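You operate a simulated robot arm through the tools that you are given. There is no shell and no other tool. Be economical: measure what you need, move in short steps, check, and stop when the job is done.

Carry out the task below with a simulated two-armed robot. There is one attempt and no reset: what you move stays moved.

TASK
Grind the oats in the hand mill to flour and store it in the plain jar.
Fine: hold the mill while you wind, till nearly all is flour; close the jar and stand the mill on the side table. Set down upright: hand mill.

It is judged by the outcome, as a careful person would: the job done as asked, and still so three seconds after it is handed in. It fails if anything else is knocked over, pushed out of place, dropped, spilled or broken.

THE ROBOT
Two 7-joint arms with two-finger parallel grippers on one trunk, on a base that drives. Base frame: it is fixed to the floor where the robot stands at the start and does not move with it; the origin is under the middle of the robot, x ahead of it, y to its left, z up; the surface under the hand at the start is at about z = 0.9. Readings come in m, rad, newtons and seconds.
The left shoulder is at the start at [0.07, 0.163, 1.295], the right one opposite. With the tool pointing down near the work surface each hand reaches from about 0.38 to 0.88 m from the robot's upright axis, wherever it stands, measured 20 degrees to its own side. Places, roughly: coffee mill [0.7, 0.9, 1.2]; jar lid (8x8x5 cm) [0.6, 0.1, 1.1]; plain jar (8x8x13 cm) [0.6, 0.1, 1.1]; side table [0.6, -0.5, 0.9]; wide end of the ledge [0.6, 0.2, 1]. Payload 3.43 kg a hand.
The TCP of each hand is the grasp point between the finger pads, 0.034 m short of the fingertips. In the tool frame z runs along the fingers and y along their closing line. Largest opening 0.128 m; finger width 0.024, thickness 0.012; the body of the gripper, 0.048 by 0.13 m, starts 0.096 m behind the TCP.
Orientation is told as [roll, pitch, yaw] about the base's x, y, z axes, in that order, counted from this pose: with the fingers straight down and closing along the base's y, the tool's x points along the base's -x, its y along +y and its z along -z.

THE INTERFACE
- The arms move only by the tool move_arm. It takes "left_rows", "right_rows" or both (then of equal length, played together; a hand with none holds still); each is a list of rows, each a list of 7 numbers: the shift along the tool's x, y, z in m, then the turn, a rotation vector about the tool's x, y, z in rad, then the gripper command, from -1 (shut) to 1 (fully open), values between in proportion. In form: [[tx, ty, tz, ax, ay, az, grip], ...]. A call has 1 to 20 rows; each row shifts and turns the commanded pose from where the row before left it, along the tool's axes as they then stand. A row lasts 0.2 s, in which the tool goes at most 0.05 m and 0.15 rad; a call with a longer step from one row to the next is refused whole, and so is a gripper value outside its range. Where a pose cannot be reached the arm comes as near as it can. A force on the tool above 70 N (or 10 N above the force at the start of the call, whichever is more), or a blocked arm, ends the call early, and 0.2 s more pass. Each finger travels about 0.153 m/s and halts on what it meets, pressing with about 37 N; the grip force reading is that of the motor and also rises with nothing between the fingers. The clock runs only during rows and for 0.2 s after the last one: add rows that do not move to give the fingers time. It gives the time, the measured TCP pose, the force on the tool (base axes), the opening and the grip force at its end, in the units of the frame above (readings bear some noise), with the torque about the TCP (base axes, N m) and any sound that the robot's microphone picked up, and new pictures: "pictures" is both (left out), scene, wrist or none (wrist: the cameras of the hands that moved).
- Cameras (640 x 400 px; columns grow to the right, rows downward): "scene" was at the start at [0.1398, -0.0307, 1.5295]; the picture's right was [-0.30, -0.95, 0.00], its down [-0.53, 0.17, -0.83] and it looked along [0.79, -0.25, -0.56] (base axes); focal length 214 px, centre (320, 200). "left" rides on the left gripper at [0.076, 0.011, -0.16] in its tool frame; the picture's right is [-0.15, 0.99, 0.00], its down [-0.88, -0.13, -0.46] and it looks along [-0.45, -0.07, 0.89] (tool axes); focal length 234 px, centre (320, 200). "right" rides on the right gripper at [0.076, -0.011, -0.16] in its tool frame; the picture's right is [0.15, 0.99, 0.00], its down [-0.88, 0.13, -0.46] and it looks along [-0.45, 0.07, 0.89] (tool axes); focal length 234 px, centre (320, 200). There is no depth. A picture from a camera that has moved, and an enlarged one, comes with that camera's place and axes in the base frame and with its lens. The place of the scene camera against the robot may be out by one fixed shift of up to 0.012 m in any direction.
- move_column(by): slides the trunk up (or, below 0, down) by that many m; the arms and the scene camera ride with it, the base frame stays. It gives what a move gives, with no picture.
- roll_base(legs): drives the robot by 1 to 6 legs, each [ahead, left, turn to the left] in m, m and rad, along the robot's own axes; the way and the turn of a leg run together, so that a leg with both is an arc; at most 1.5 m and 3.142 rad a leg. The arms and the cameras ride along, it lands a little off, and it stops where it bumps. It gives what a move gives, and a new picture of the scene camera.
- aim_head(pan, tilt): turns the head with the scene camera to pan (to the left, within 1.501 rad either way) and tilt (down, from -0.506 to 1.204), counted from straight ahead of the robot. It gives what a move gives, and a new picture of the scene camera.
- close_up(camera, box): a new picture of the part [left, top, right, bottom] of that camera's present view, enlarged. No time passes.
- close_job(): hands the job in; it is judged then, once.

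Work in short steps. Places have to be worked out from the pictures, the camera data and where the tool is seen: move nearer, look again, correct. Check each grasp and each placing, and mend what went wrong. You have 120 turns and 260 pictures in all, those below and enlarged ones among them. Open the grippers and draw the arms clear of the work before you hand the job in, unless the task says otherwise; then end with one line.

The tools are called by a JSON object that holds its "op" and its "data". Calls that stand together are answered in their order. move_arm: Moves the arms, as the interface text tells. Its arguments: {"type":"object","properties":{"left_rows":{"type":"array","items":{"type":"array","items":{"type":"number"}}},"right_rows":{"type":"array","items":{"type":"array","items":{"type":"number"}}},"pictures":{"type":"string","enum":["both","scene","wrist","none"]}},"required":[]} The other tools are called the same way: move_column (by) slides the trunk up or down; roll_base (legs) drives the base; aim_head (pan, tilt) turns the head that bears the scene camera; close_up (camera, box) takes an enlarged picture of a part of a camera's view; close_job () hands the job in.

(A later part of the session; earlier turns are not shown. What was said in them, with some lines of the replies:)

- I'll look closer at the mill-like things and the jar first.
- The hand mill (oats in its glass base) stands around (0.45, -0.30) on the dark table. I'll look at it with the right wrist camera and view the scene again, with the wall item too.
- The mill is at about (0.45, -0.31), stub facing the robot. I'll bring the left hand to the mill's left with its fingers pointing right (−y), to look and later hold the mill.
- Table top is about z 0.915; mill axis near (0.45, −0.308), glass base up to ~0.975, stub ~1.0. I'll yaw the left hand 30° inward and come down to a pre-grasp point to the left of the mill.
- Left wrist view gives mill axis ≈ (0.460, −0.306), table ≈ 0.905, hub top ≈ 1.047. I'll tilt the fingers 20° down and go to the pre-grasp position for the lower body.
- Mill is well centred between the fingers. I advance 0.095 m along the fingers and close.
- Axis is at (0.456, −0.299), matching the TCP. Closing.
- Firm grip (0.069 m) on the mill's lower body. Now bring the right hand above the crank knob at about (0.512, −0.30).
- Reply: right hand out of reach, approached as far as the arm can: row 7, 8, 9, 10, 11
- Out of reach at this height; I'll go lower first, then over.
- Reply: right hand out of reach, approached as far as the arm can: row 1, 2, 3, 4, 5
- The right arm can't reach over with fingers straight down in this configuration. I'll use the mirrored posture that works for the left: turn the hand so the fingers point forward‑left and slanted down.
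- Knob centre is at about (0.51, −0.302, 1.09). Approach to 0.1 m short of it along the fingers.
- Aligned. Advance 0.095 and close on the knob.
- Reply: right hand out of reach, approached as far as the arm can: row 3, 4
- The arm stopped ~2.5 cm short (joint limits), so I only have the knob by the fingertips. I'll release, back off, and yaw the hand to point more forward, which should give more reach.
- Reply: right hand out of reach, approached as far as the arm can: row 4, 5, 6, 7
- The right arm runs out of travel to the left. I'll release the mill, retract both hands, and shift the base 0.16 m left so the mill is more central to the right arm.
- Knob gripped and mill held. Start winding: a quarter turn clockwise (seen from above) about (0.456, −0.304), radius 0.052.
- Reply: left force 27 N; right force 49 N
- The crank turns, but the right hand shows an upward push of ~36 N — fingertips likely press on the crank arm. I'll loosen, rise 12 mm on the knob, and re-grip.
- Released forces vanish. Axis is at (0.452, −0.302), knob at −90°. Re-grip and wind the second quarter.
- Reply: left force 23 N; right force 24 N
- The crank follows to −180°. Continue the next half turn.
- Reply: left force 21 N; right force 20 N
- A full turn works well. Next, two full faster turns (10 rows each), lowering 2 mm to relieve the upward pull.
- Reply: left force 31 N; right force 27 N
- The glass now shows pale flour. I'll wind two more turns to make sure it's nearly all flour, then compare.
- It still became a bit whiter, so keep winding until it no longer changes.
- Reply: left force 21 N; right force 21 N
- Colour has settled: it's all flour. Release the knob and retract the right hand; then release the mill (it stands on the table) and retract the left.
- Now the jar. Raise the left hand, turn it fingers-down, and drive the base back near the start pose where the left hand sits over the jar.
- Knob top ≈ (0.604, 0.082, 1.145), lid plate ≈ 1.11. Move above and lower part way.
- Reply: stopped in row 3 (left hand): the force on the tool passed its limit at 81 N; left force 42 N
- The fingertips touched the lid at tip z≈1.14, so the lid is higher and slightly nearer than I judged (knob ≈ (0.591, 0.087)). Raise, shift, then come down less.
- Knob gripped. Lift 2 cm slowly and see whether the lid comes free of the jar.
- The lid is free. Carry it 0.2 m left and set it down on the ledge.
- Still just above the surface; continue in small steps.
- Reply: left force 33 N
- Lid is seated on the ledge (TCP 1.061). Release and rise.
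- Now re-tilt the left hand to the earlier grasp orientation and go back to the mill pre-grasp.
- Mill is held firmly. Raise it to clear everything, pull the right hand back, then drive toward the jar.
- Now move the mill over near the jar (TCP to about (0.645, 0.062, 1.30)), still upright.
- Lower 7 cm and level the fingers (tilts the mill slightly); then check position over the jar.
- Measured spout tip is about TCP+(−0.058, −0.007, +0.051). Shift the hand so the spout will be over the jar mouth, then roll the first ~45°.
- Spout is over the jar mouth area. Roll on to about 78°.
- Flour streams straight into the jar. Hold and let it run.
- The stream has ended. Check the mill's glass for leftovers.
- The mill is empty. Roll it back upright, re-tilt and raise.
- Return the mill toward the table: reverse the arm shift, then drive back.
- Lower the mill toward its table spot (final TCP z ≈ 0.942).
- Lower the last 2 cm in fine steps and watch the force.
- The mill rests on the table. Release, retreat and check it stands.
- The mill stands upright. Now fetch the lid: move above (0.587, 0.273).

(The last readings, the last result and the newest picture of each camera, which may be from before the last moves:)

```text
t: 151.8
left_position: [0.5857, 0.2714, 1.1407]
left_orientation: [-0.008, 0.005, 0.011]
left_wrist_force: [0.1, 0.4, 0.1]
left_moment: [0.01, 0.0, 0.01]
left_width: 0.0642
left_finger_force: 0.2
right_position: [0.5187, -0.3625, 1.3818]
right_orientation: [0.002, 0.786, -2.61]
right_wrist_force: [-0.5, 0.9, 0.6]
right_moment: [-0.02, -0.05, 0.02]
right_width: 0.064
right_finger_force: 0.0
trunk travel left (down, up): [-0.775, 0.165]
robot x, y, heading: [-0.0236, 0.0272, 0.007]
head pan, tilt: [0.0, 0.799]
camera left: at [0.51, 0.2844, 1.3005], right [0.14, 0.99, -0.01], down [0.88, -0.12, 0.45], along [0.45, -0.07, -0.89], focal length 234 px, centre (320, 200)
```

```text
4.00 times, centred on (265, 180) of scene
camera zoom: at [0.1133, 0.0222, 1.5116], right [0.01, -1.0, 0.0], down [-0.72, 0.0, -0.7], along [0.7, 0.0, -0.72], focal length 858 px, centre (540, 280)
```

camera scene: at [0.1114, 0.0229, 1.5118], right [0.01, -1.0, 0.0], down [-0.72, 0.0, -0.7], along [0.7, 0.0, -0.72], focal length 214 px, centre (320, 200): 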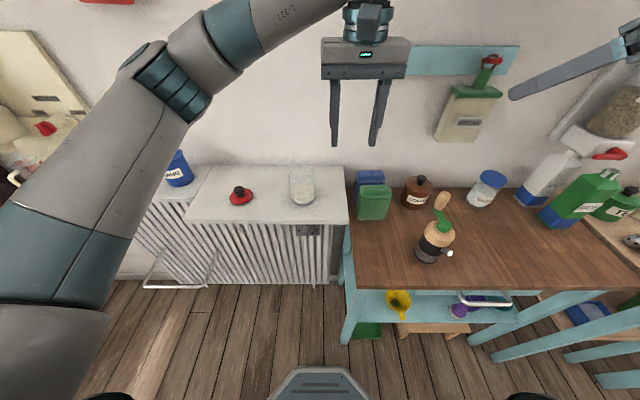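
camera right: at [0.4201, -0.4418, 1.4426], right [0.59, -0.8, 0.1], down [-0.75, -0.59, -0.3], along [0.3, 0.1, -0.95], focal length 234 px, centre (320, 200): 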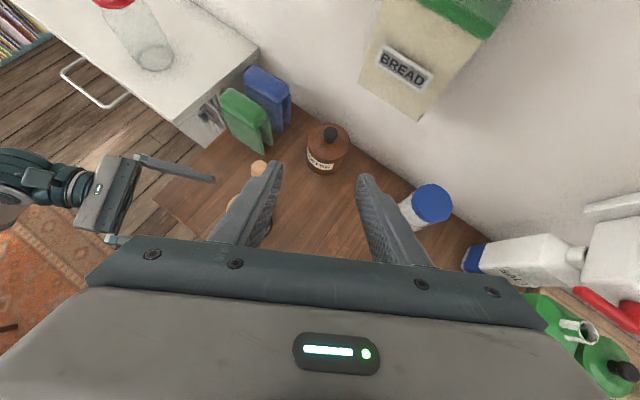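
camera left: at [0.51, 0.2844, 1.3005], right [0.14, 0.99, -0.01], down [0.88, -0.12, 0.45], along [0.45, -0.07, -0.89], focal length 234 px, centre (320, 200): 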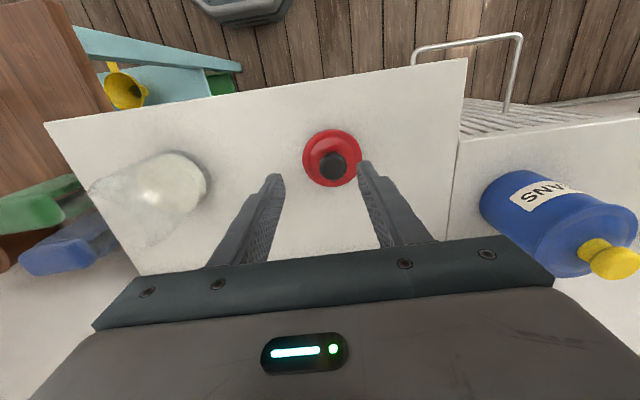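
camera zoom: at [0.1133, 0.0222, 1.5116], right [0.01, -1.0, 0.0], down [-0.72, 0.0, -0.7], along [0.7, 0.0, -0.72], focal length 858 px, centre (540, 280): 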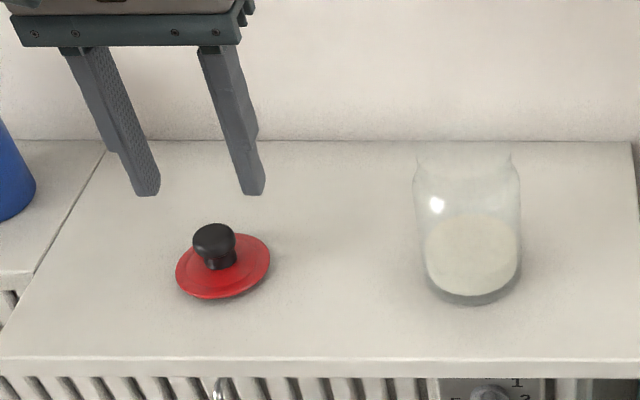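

Knob looks ~7 mm ahead and ~9 mm left of the TCP. Correct, descend and grip.

{"op": "move_arm", "data": {"left_rows": [[-0.007, 0.009, 0.0, 0, 0, 0, 0], [0, 0, 0.03, 0, 0, 0, 0], [0, 0, 0.025, 0, 0, 0, 0], [0, 0, 0.012, 0, 0, 0, 0], [0, 0, 0.008, 0, 0, 0, 0], [0, 0, 0, 0, 0, 0, 0]], "pictures": "wrist"}}

{"op": "close_up", "data": {"camera": "scene", "box": [190, 130, 340, 230]}}

```text
t: 153.2
left_position: [0.591, 0.2804, 1.0657]
left_orientation: [-0.005, 0.005, 0.009]
left_wrist_force: [-1.0, -0.2, -0.3]
left_moment: [-0.03, 0.05, 0.01]
left_width: 0.0641
left_finger_force: 0.0
right_position: [0.5192, -0.3641, 1.3818]
right_orientation: [0.003, 0.784, -2.61]
right_wrist_force: [0.1, -0.2, -1.1]
right_moment: [-0.03, 0.01, 0.0]
right_width: 0.0641
right_finger_force: 0.1
trunk travel left (down, up): [-0.775, 0.165]
robot x, y, heading: [-0.0219, 0.0243, 0.013]
head pan, tilt: [0.0, 0.799]
camera left: at [0.5161, 0.2929, 1.2252], right [0.14, 0.99, -0.01], down [0.88, -0.12, 0.45], along [0.45, -0.07, -0.89], focal length 234 px, centre (320, 200)
```

left: 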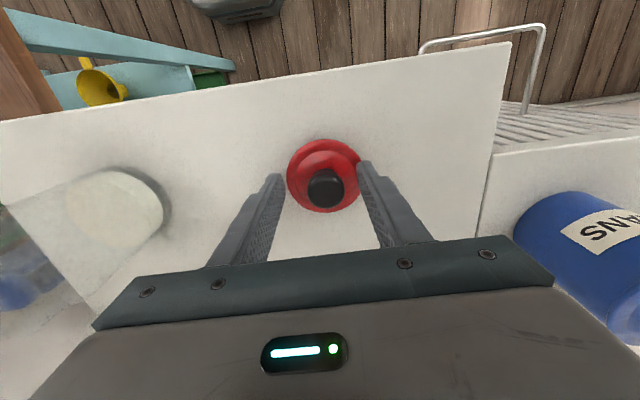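

```text
4.00 times, centred on (265, 180) of scene
camera zoom: at [0.1136, 0.0223, 1.5115], right [0.01, -1.0, 0.0], down [-0.72, 0.0, -0.7], along [0.7, 0.0, -0.72], focal length 858 px, centre (540, 280)
```

zoom: 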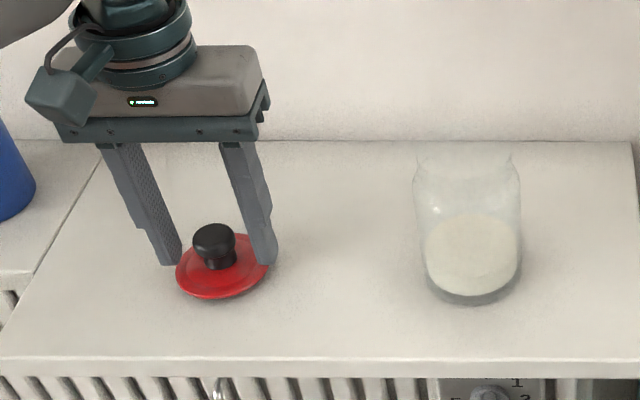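

{"op": "move_arm", "data": {"left_rows": [[0.005, 0.003, 0.003, 0, 0, 0, 0], [0, 0, 0, 0, 0, 0, -0.3], [0, 0, 0, 0, 0, 0, -0.5], [0, 0, 0, 0, 0, 0, -0.8], [0, 0, 0, 0, 0, 0, -0.8], [0, 0, -0.02, 0, 0, 0, -0.8], [0, 0, -0.02, 0, 0, 0, -0.8], [0, 0, 0, 0, 0, 0, -0.8]], "pictures": "wrist"}}

{"op": "close_up", "data": {"camera": "scene", "box": [190, 130, 340, 230]}}

```text
t: 155.0
left_position: [0.5859, 0.2843, 1.1011]
left_orientation: [-0.006, 0.006, 0.011]
left_wrist_force: [-0.4, -0.5, -0.2]
left_moment: [0.0, 0.02, 0.0]
left_width: 0.03
left_finger_force: 37.0
right_position: [0.5209, -0.3625, 1.3808]
right_orientation: [0.003, 0.786, -2.612]
right_wrist_force: [-0.6, 0.1, 0.1]
right_moment: [-0.02, -0.01, 0.05]
right_width: 0.0643
right_finger_force: 0.2
trunk travel left (down, up): [-0.775, 0.165]
robot x, y, heading: [-0.0226, 0.0291, 0.008]
head pan, tilt: [0.0, 0.799]
camera left: at [0.5111, 0.2967, 1.2612], right [0.14, 0.99, -0.01], down [0.88, -0.12, 0.45], along [0.45, -0.07, -0.89], focal length 234 px, centre (320, 200)
```

left: 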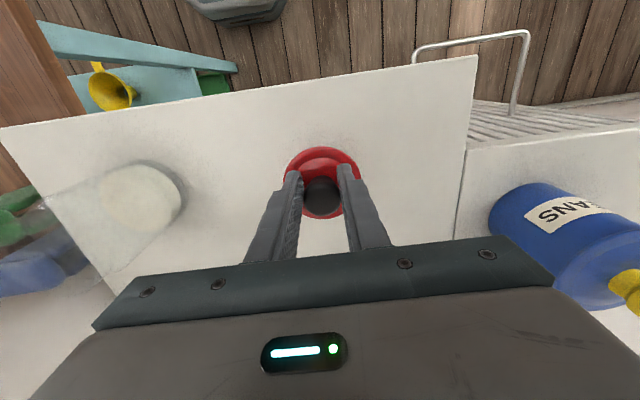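

```text
4.00 times, centred on (265, 180) of scene
camera zoom: at [0.1139, 0.0227, 1.5115], right [0.01, -1.0, 0.0], down [-0.72, 0.0, -0.7], along [0.7, 0.0, -0.72], focal length 858 px, centre (540, 280)
```

zoom: 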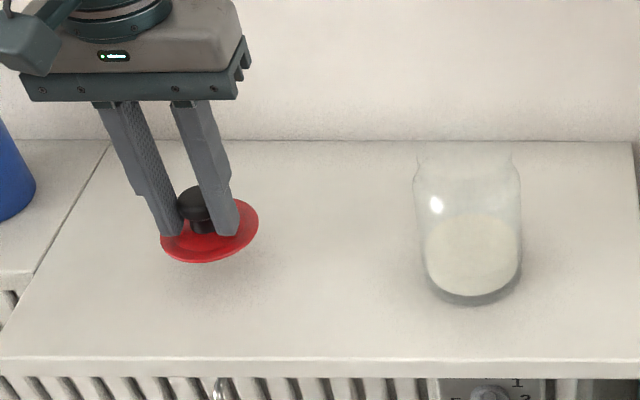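

Lid gripped. Lift and carry it to above the jar, then check alignment.

{"op": "move_arm", "data": {"left_rows": [[0, 0, -0.04, 0, 0, 0, -0.8], [0, 0, -0.04, 0, 0, 0, -0.8], [0, 0, -0.04, 0, 0, 0, -0.8], [0, 0, -0.02, 0, 0, 0, -0.8], [0, -0.039, 0, 0, 0, 0, -0.8], [0, -0.039, 0, 0, 0, 0, -0.8], [0, -0.039, 0, 0, 0, 0, -0.8], [0, -0.039, 0, 0, 0, 0, -0.8], [0, -0.039, 0, 0, 0, 0, -0.8], [0, 0, 0, 0, 0, 0, -0.8]], "pictures": "wrist"}}

{"op": "close_up", "data": {"camera": "scene", "box": [240, 110, 380, 220]}}

```text
t: 157.2
left_position: [0.5905, 0.0899, 1.242]
left_orientation: [-0.009, 0.006, 0.01]
left_wrist_force: [0.0, 0.7, -0.7]
left_moment: [-0.03, 0.03, -0.01]
left_width: 0.0297
left_finger_force: 36.5
right_position: [0.5198, -0.3624, 1.3814]
right_orientation: [0.004, 0.785, -2.611]
right_wrist_force: [0.3, 0.0, 0.7]
right_moment: [-0.03, 0.0, 0.0]
right_width: 0.0639
right_finger_force: 0.1
trunk travel left (down, up): [-0.775, 0.165]
robot x, y, heading: [-0.022, 0.0276, 0.006]
head pan, tilt: [0.0, 0.799]
camera left: at [0.515, 0.102, 1.4017], right [0.14, 0.99, -0.01], down [0.88, -0.12, 0.45], along [0.45, -0.07, -0.89], focal length 234 px, centre (320, 200)
```

left: 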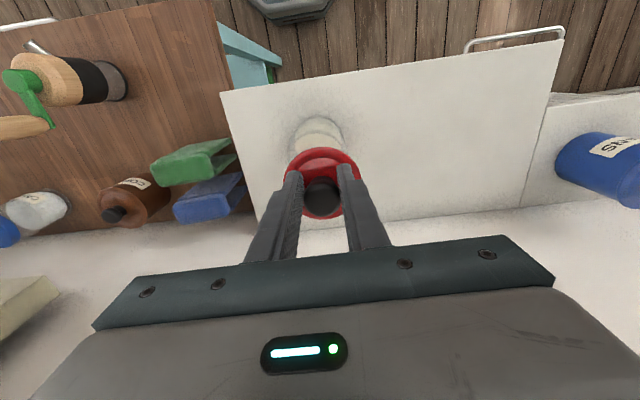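

```text
3.64 times, centred on (310, 165) of scene
camera zoom: at [0.1134, 0.0237, 1.5116], right [0.01, -1.0, 0.0], down [-0.72, 0.0, -0.7], along [0.7, 0.0, -0.72], focal length 780 px, centre (356, 327)
```

zoom: 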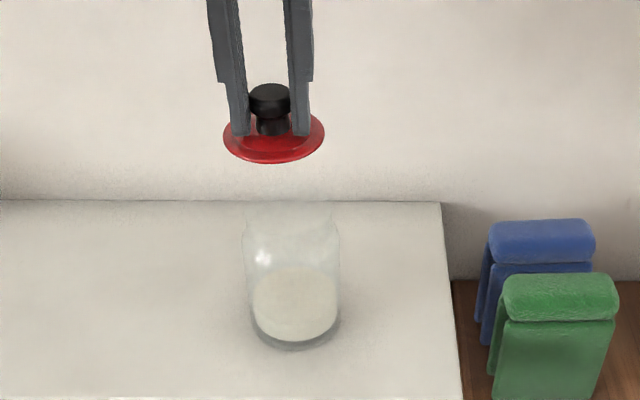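

{"op": "move_arm", "data": {"left_rows": [[0.004, -0.0065, 0, 0, 0, 0, -0.8], [0, 0, 0.02, 0, 0, 0, -0.8], [0, 0, 0.02, 0, 0, 0, -0.8], [0, 0, 0, 0, 0, 0, -0.8]], "pictures": "none"}}

{"op": "close_up", "data": {"camera": "scene", "box": [260, 120, 350, 220]}}

{"op": "close_up", "data": {"camera": "left", "box": [240, 80, 400, 220]}}

```text
t: 158.2
left_position: [0.5864, 0.0823, 1.204]
left_orientation: [-0.008, 0.006, 0.01]
left_wrist_force: [0.8, 0.1, -1.0]
left_moment: [0.01, 0.01, -0.03]
left_width: 0.0299
left_finger_force: 37.4
right_position: [0.5199, -0.365, 1.3817]
right_orientation: [0.002, 0.787, -2.613]
right_wrist_force: [0.0, -0.2, -0.3]
right_moment: [0.03, 0.0, 0.02]
right_width: 0.0637
right_finger_force: 0.1
trunk travel left (down, up): [-0.775, 0.165]
robot x, y, heading: [-0.0202, 0.031, 0.005]
head pan, tilt: [0.0, 0.799]
```

```text
4.00 times, centred on (305, 170) of scene
camera zoom: at [0.1133, 0.0215, 1.5116], right [0.0, -1.0, 0.0], down [-0.72, 0.0, -0.7], along [0.7, 0.0, -0.72], focal length 858 px, centre (380, 320)
```

zoom: 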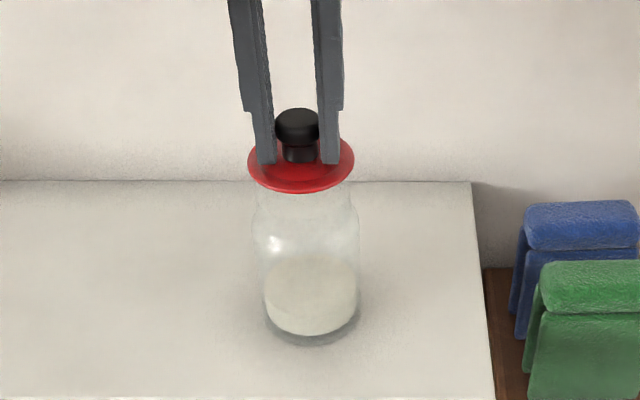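

```text
2.86 times, centred on (320, 150) of left
camera zoom: at [0.51, 0.0944, 1.3635], right [0.14, 0.99, -0.01], down [0.88, -0.12, 0.45], along [0.45, -0.07, -0.89], focal length 669 px, centre (320, 343)
```

zoom: 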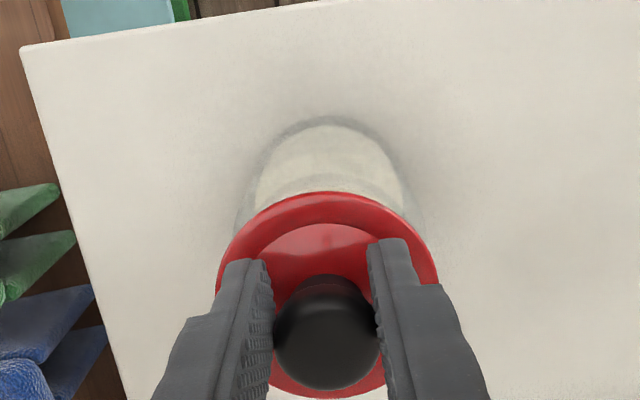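

Alignment matches the original lifted-lid picture within ~2 mm. Lower onto the jar in small steps.

{"op": "move_arm", "data": {"left_rows": [[0, 0, 0.006, 0, 0, 0, -0.8], [0, 0, 0.006, 0, 0, 0, -0.8], [0, 0, 0.005, 0, 0, 0, -0.8], [0, 0, 0.003, 0, 0, 0, -0.8]], "pictures": "none"}}

{"op": "close_up", "data": {"camera": "scene", "box": [260, 120, 350, 220]}}

```text
t: 159.2
left_position: [0.5857, 0.0836, 1.1835]
left_orientation: [-0.006, 0.007, 0.01]
left_wrist_force: [-0.2, 0.1, -0.8]
left_moment: [0.03, 0.01, -0.01]
left_width: 0.0297
left_finger_force: 37.3
right_position: [0.5189, -0.3627, 1.3814]
right_orientation: [0.002, 0.786, -2.611]
right_wrist_force: [-0.2, 0.5, 0.9]
right_moment: [0.0, 0.0, -0.03]
right_width: 0.0642
right_finger_force: 0.1
trunk travel left (down, up): [-0.775, 0.165]
robot x, y, heading: [-0.0222, 0.025, 0.005]
head pan, tilt: [0.0, 0.799]
```

```text
4.00 times, centred on (305, 170) of scene
camera zoom: at [0.1138, 0.0224, 1.5115], right [0.01, -1.0, 0.0], down [-0.72, 0.0, -0.7], along [0.7, 0.0, -0.72], focal length 858 px, centre (380, 320)
```

zoom: 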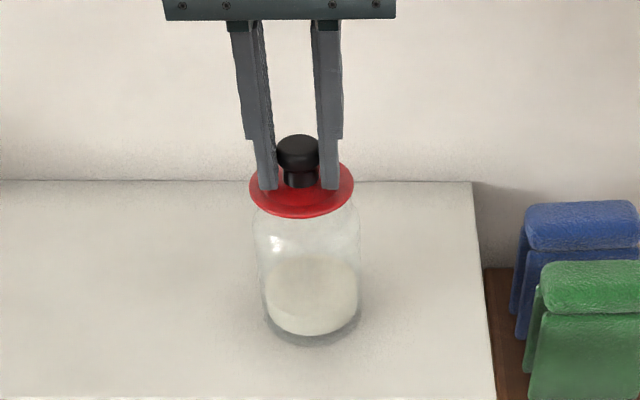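

{"op": "move_arm", "data": {"left_rows": [[0, 0, 0.002, 0, 0, 0, -0.8], [0, 0, 0.002, 0, 0, 0, -0.8], [0, 0, 0, 0, 0, 0, -0.8]], "pictures": "none"}}

{"op": "close_up", "data": {"camera": "scene", "box": [260, 120, 350, 220]}}

```text
t: 160.0
left_position: [0.5859, 0.082, 1.18]
left_orientation: [-0.007, 0.006, 0.011]
left_wrist_force: [1.5, -0.7, 0.6]
left_moment: [-0.04, -0.12, 0.0]
left_width: 0.0297
left_finger_force: 36.5
right_position: [0.519, -0.3637, 1.3818]
right_orientation: [0.002, 0.785, -2.61]
right_wrist_force: [0.3, -0.3, -0.4]
right_moment: [0.0, 0.01, 0.01]
right_width: 0.0643
right_finger_force: 0.0
trunk travel left (down, up): [-0.775, 0.165]
robot x, y, heading: [-0.0253, 0.0274, 0.008]
head pan, tilt: [0.0, 0.799]
```

```text
4.00 times, centred on (305, 170) of scene
camera zoom: at [0.1138, 0.0222, 1.5115], right [0.01, -1.0, 0.0], down [-0.72, 0.0, -0.7], along [0.7, 0.0, -0.72], focal length 858 px, centre (380, 320)
```

zoom: 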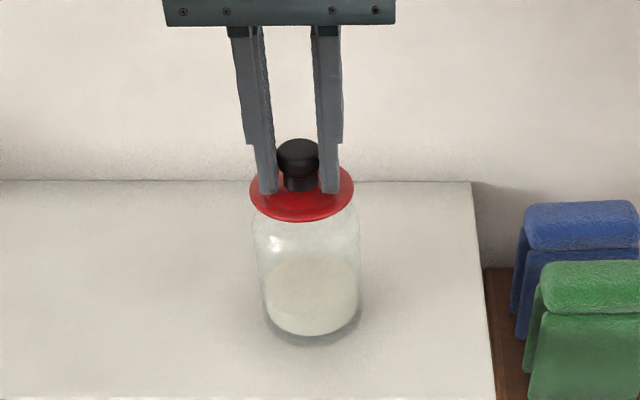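

{"op": "move_arm", "data": {"left_rows": [[0, 0, 0.002, 0, 0, 0, -0.8], [0, 0, 0, 0, 0, 0, -0.8]], "pictures": "none"}}

```text
t: 160.6
left_position: [0.585, 0.0828, 1.1783]
left_orientation: [-0.009, 0.003, 0.01]
left_wrist_force: [5.4, -0.7, 14.8]
left_moment: [-0.08, -0.48, 0.08]
left_width: 0.0297
left_finger_force: 36.8
right_position: [0.5189, -0.3645, 1.3825]
right_orientation: [0.004, 0.786, -2.608]
right_wrist_force: [-0.1, -0.3, -0.3]
right_moment: [0.0, -0.03, -0.02]
right_width: 0.0641
right_finger_force: 0.0
trunk travel left (down, up): [-0.775, 0.165]
robot x, y, heading: [-0.0212, 0.0252, 0.007]
head pan, tilt: [0.0, 0.799]
```

The lid is seated (15 N contact). Release gently and rise clear.

{"op": "move_arm", "data": {"left_rows": [[0, 0, -0.002, 0, 0, 0, -0.8], [0, 0, 0, 0, 0, 0, -0.4], [0, 0, 0, 0, 0, 0, -0.1], [0, 0, 0, 0, 0, 0, 0], [0, 0, -0.03, 0, 0, 0, 0], [0, 0, -0.04, 0, 0, 0, 0], [0, 0, -0.04, 0, 0, 0, 0], [0, 0, -0.04, 0, 0, 0, 0], [0.04, 0, 0, 0, 0, 0, 1], [0.04, 0, 0, 0, 0, 0, 1], [0, 0, 0, 0, 0, 0, 1]], "right_rows": [[0, 0, 0, 0, 0, 0, 0], [0, 0, 0, 0, 0, 0, 0], [0, 0, 0, 0, 0, 0, 0], [0, 0, 0, 0, 0, 0, 0], [0, 0, 0, 0, 0, 0, 0], [0, 0, 0, 0, 0, 0, 0], [0, 0, 0, 0, 0, 0, 0], [0, 0, -0.02, 0, 0, 0, 1], [0, 0, -0.02, 0, 0, 0, 1], [0, 0, -0.02, 0, 0, 0, 1], [0, 0, 0, 0, 0, 0, 1]], "pictures": "scene"}}

{"op": "close_up", "data": {"camera": "scene", "box": [260, 120, 350, 220]}}

{"op": "close_up", "data": {"camera": "scene", "box": [370, 160, 510, 290]}}

```text
t: 163.0
left_position: [0.5053, 0.0834, 1.3312]
left_orientation: [-0.008, 0.006, 0.009]
left_wrist_force: [-0.4, 0.3, -1.3]
left_moment: [0.01, 0.0, 0.03]
left_width: 0.1281
left_finger_force: 0.0
right_position: [0.4834, -0.385, 1.4256]
right_orientation: [0.002, 0.785, -2.61]
right_wrist_force: [-0.2, -0.4, 0.0]
right_moment: [0.0, -0.03, 0.02]
right_width: 0.128
right_finger_force: 0.2
trunk travel left (down, up): [-0.775, 0.165]
robot x, y, heading: [-0.0227, 0.0212, 0.005]
head pan, tilt: [0.0, 0.799]
camera scene: at [0.1142, 0.0216, 1.5115], right [0.01, -1.0, 0.0], down [-0.72, 0.0, -0.7], along [0.7, 0.0, -0.72], focal length 214 px, centre (320, 200)
```

scene: 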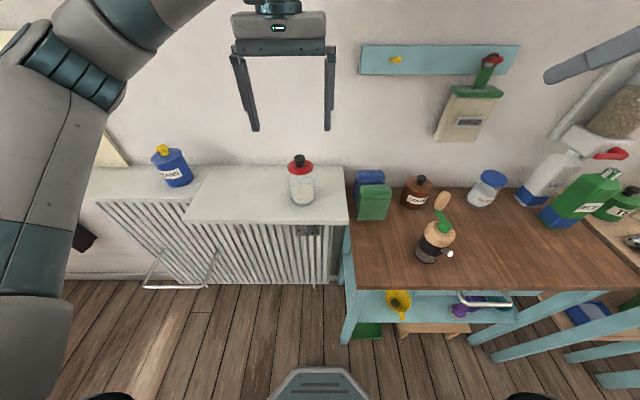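

```text
4.00 times, centred on (305, 170) of scene
camera zoom: at [0.1142, 0.0216, 1.5115], right [0.01, -1.0, 0.0], down [-0.72, 0.0, -0.7], along [0.7, 0.0, -0.72], focal length 858 px, centre (380, 320)
```

zoom: 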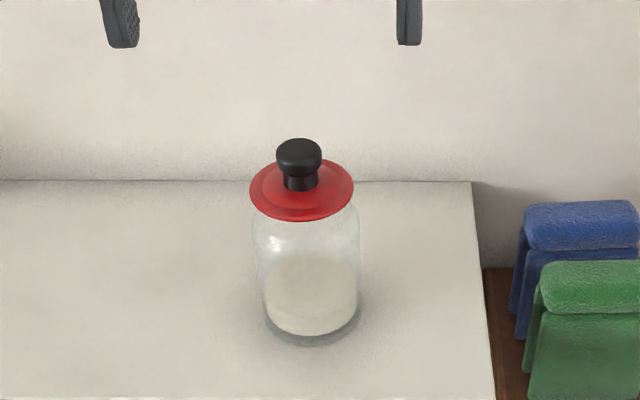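

```text
3.08 times, centred on (440, 225) of scene
camera zoom: at [0.1142, 0.0216, 1.5115], right [0.01, -1.0, 0.0], down [-0.72, 0.0, -0.7], along [0.7, 0.0, -0.72], focal length 660 px, centre (-49, 123)
```

zoom: 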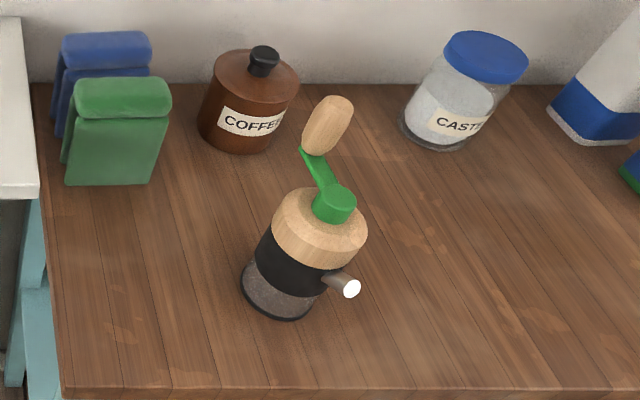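

The lid is level on the jar with the flour inside, the empty mill stands upright on the side table, and both hands are open and clear. Handing in.

{"op": "close_job", "data": {}}

```text
The job is handed in.
```

I ground the oats to flour in the hand mill and poured the flour into the plain jar. The lid is back on the jar, the empty mill stands upright on the side table, and I saw nothing spilled or knocked over.
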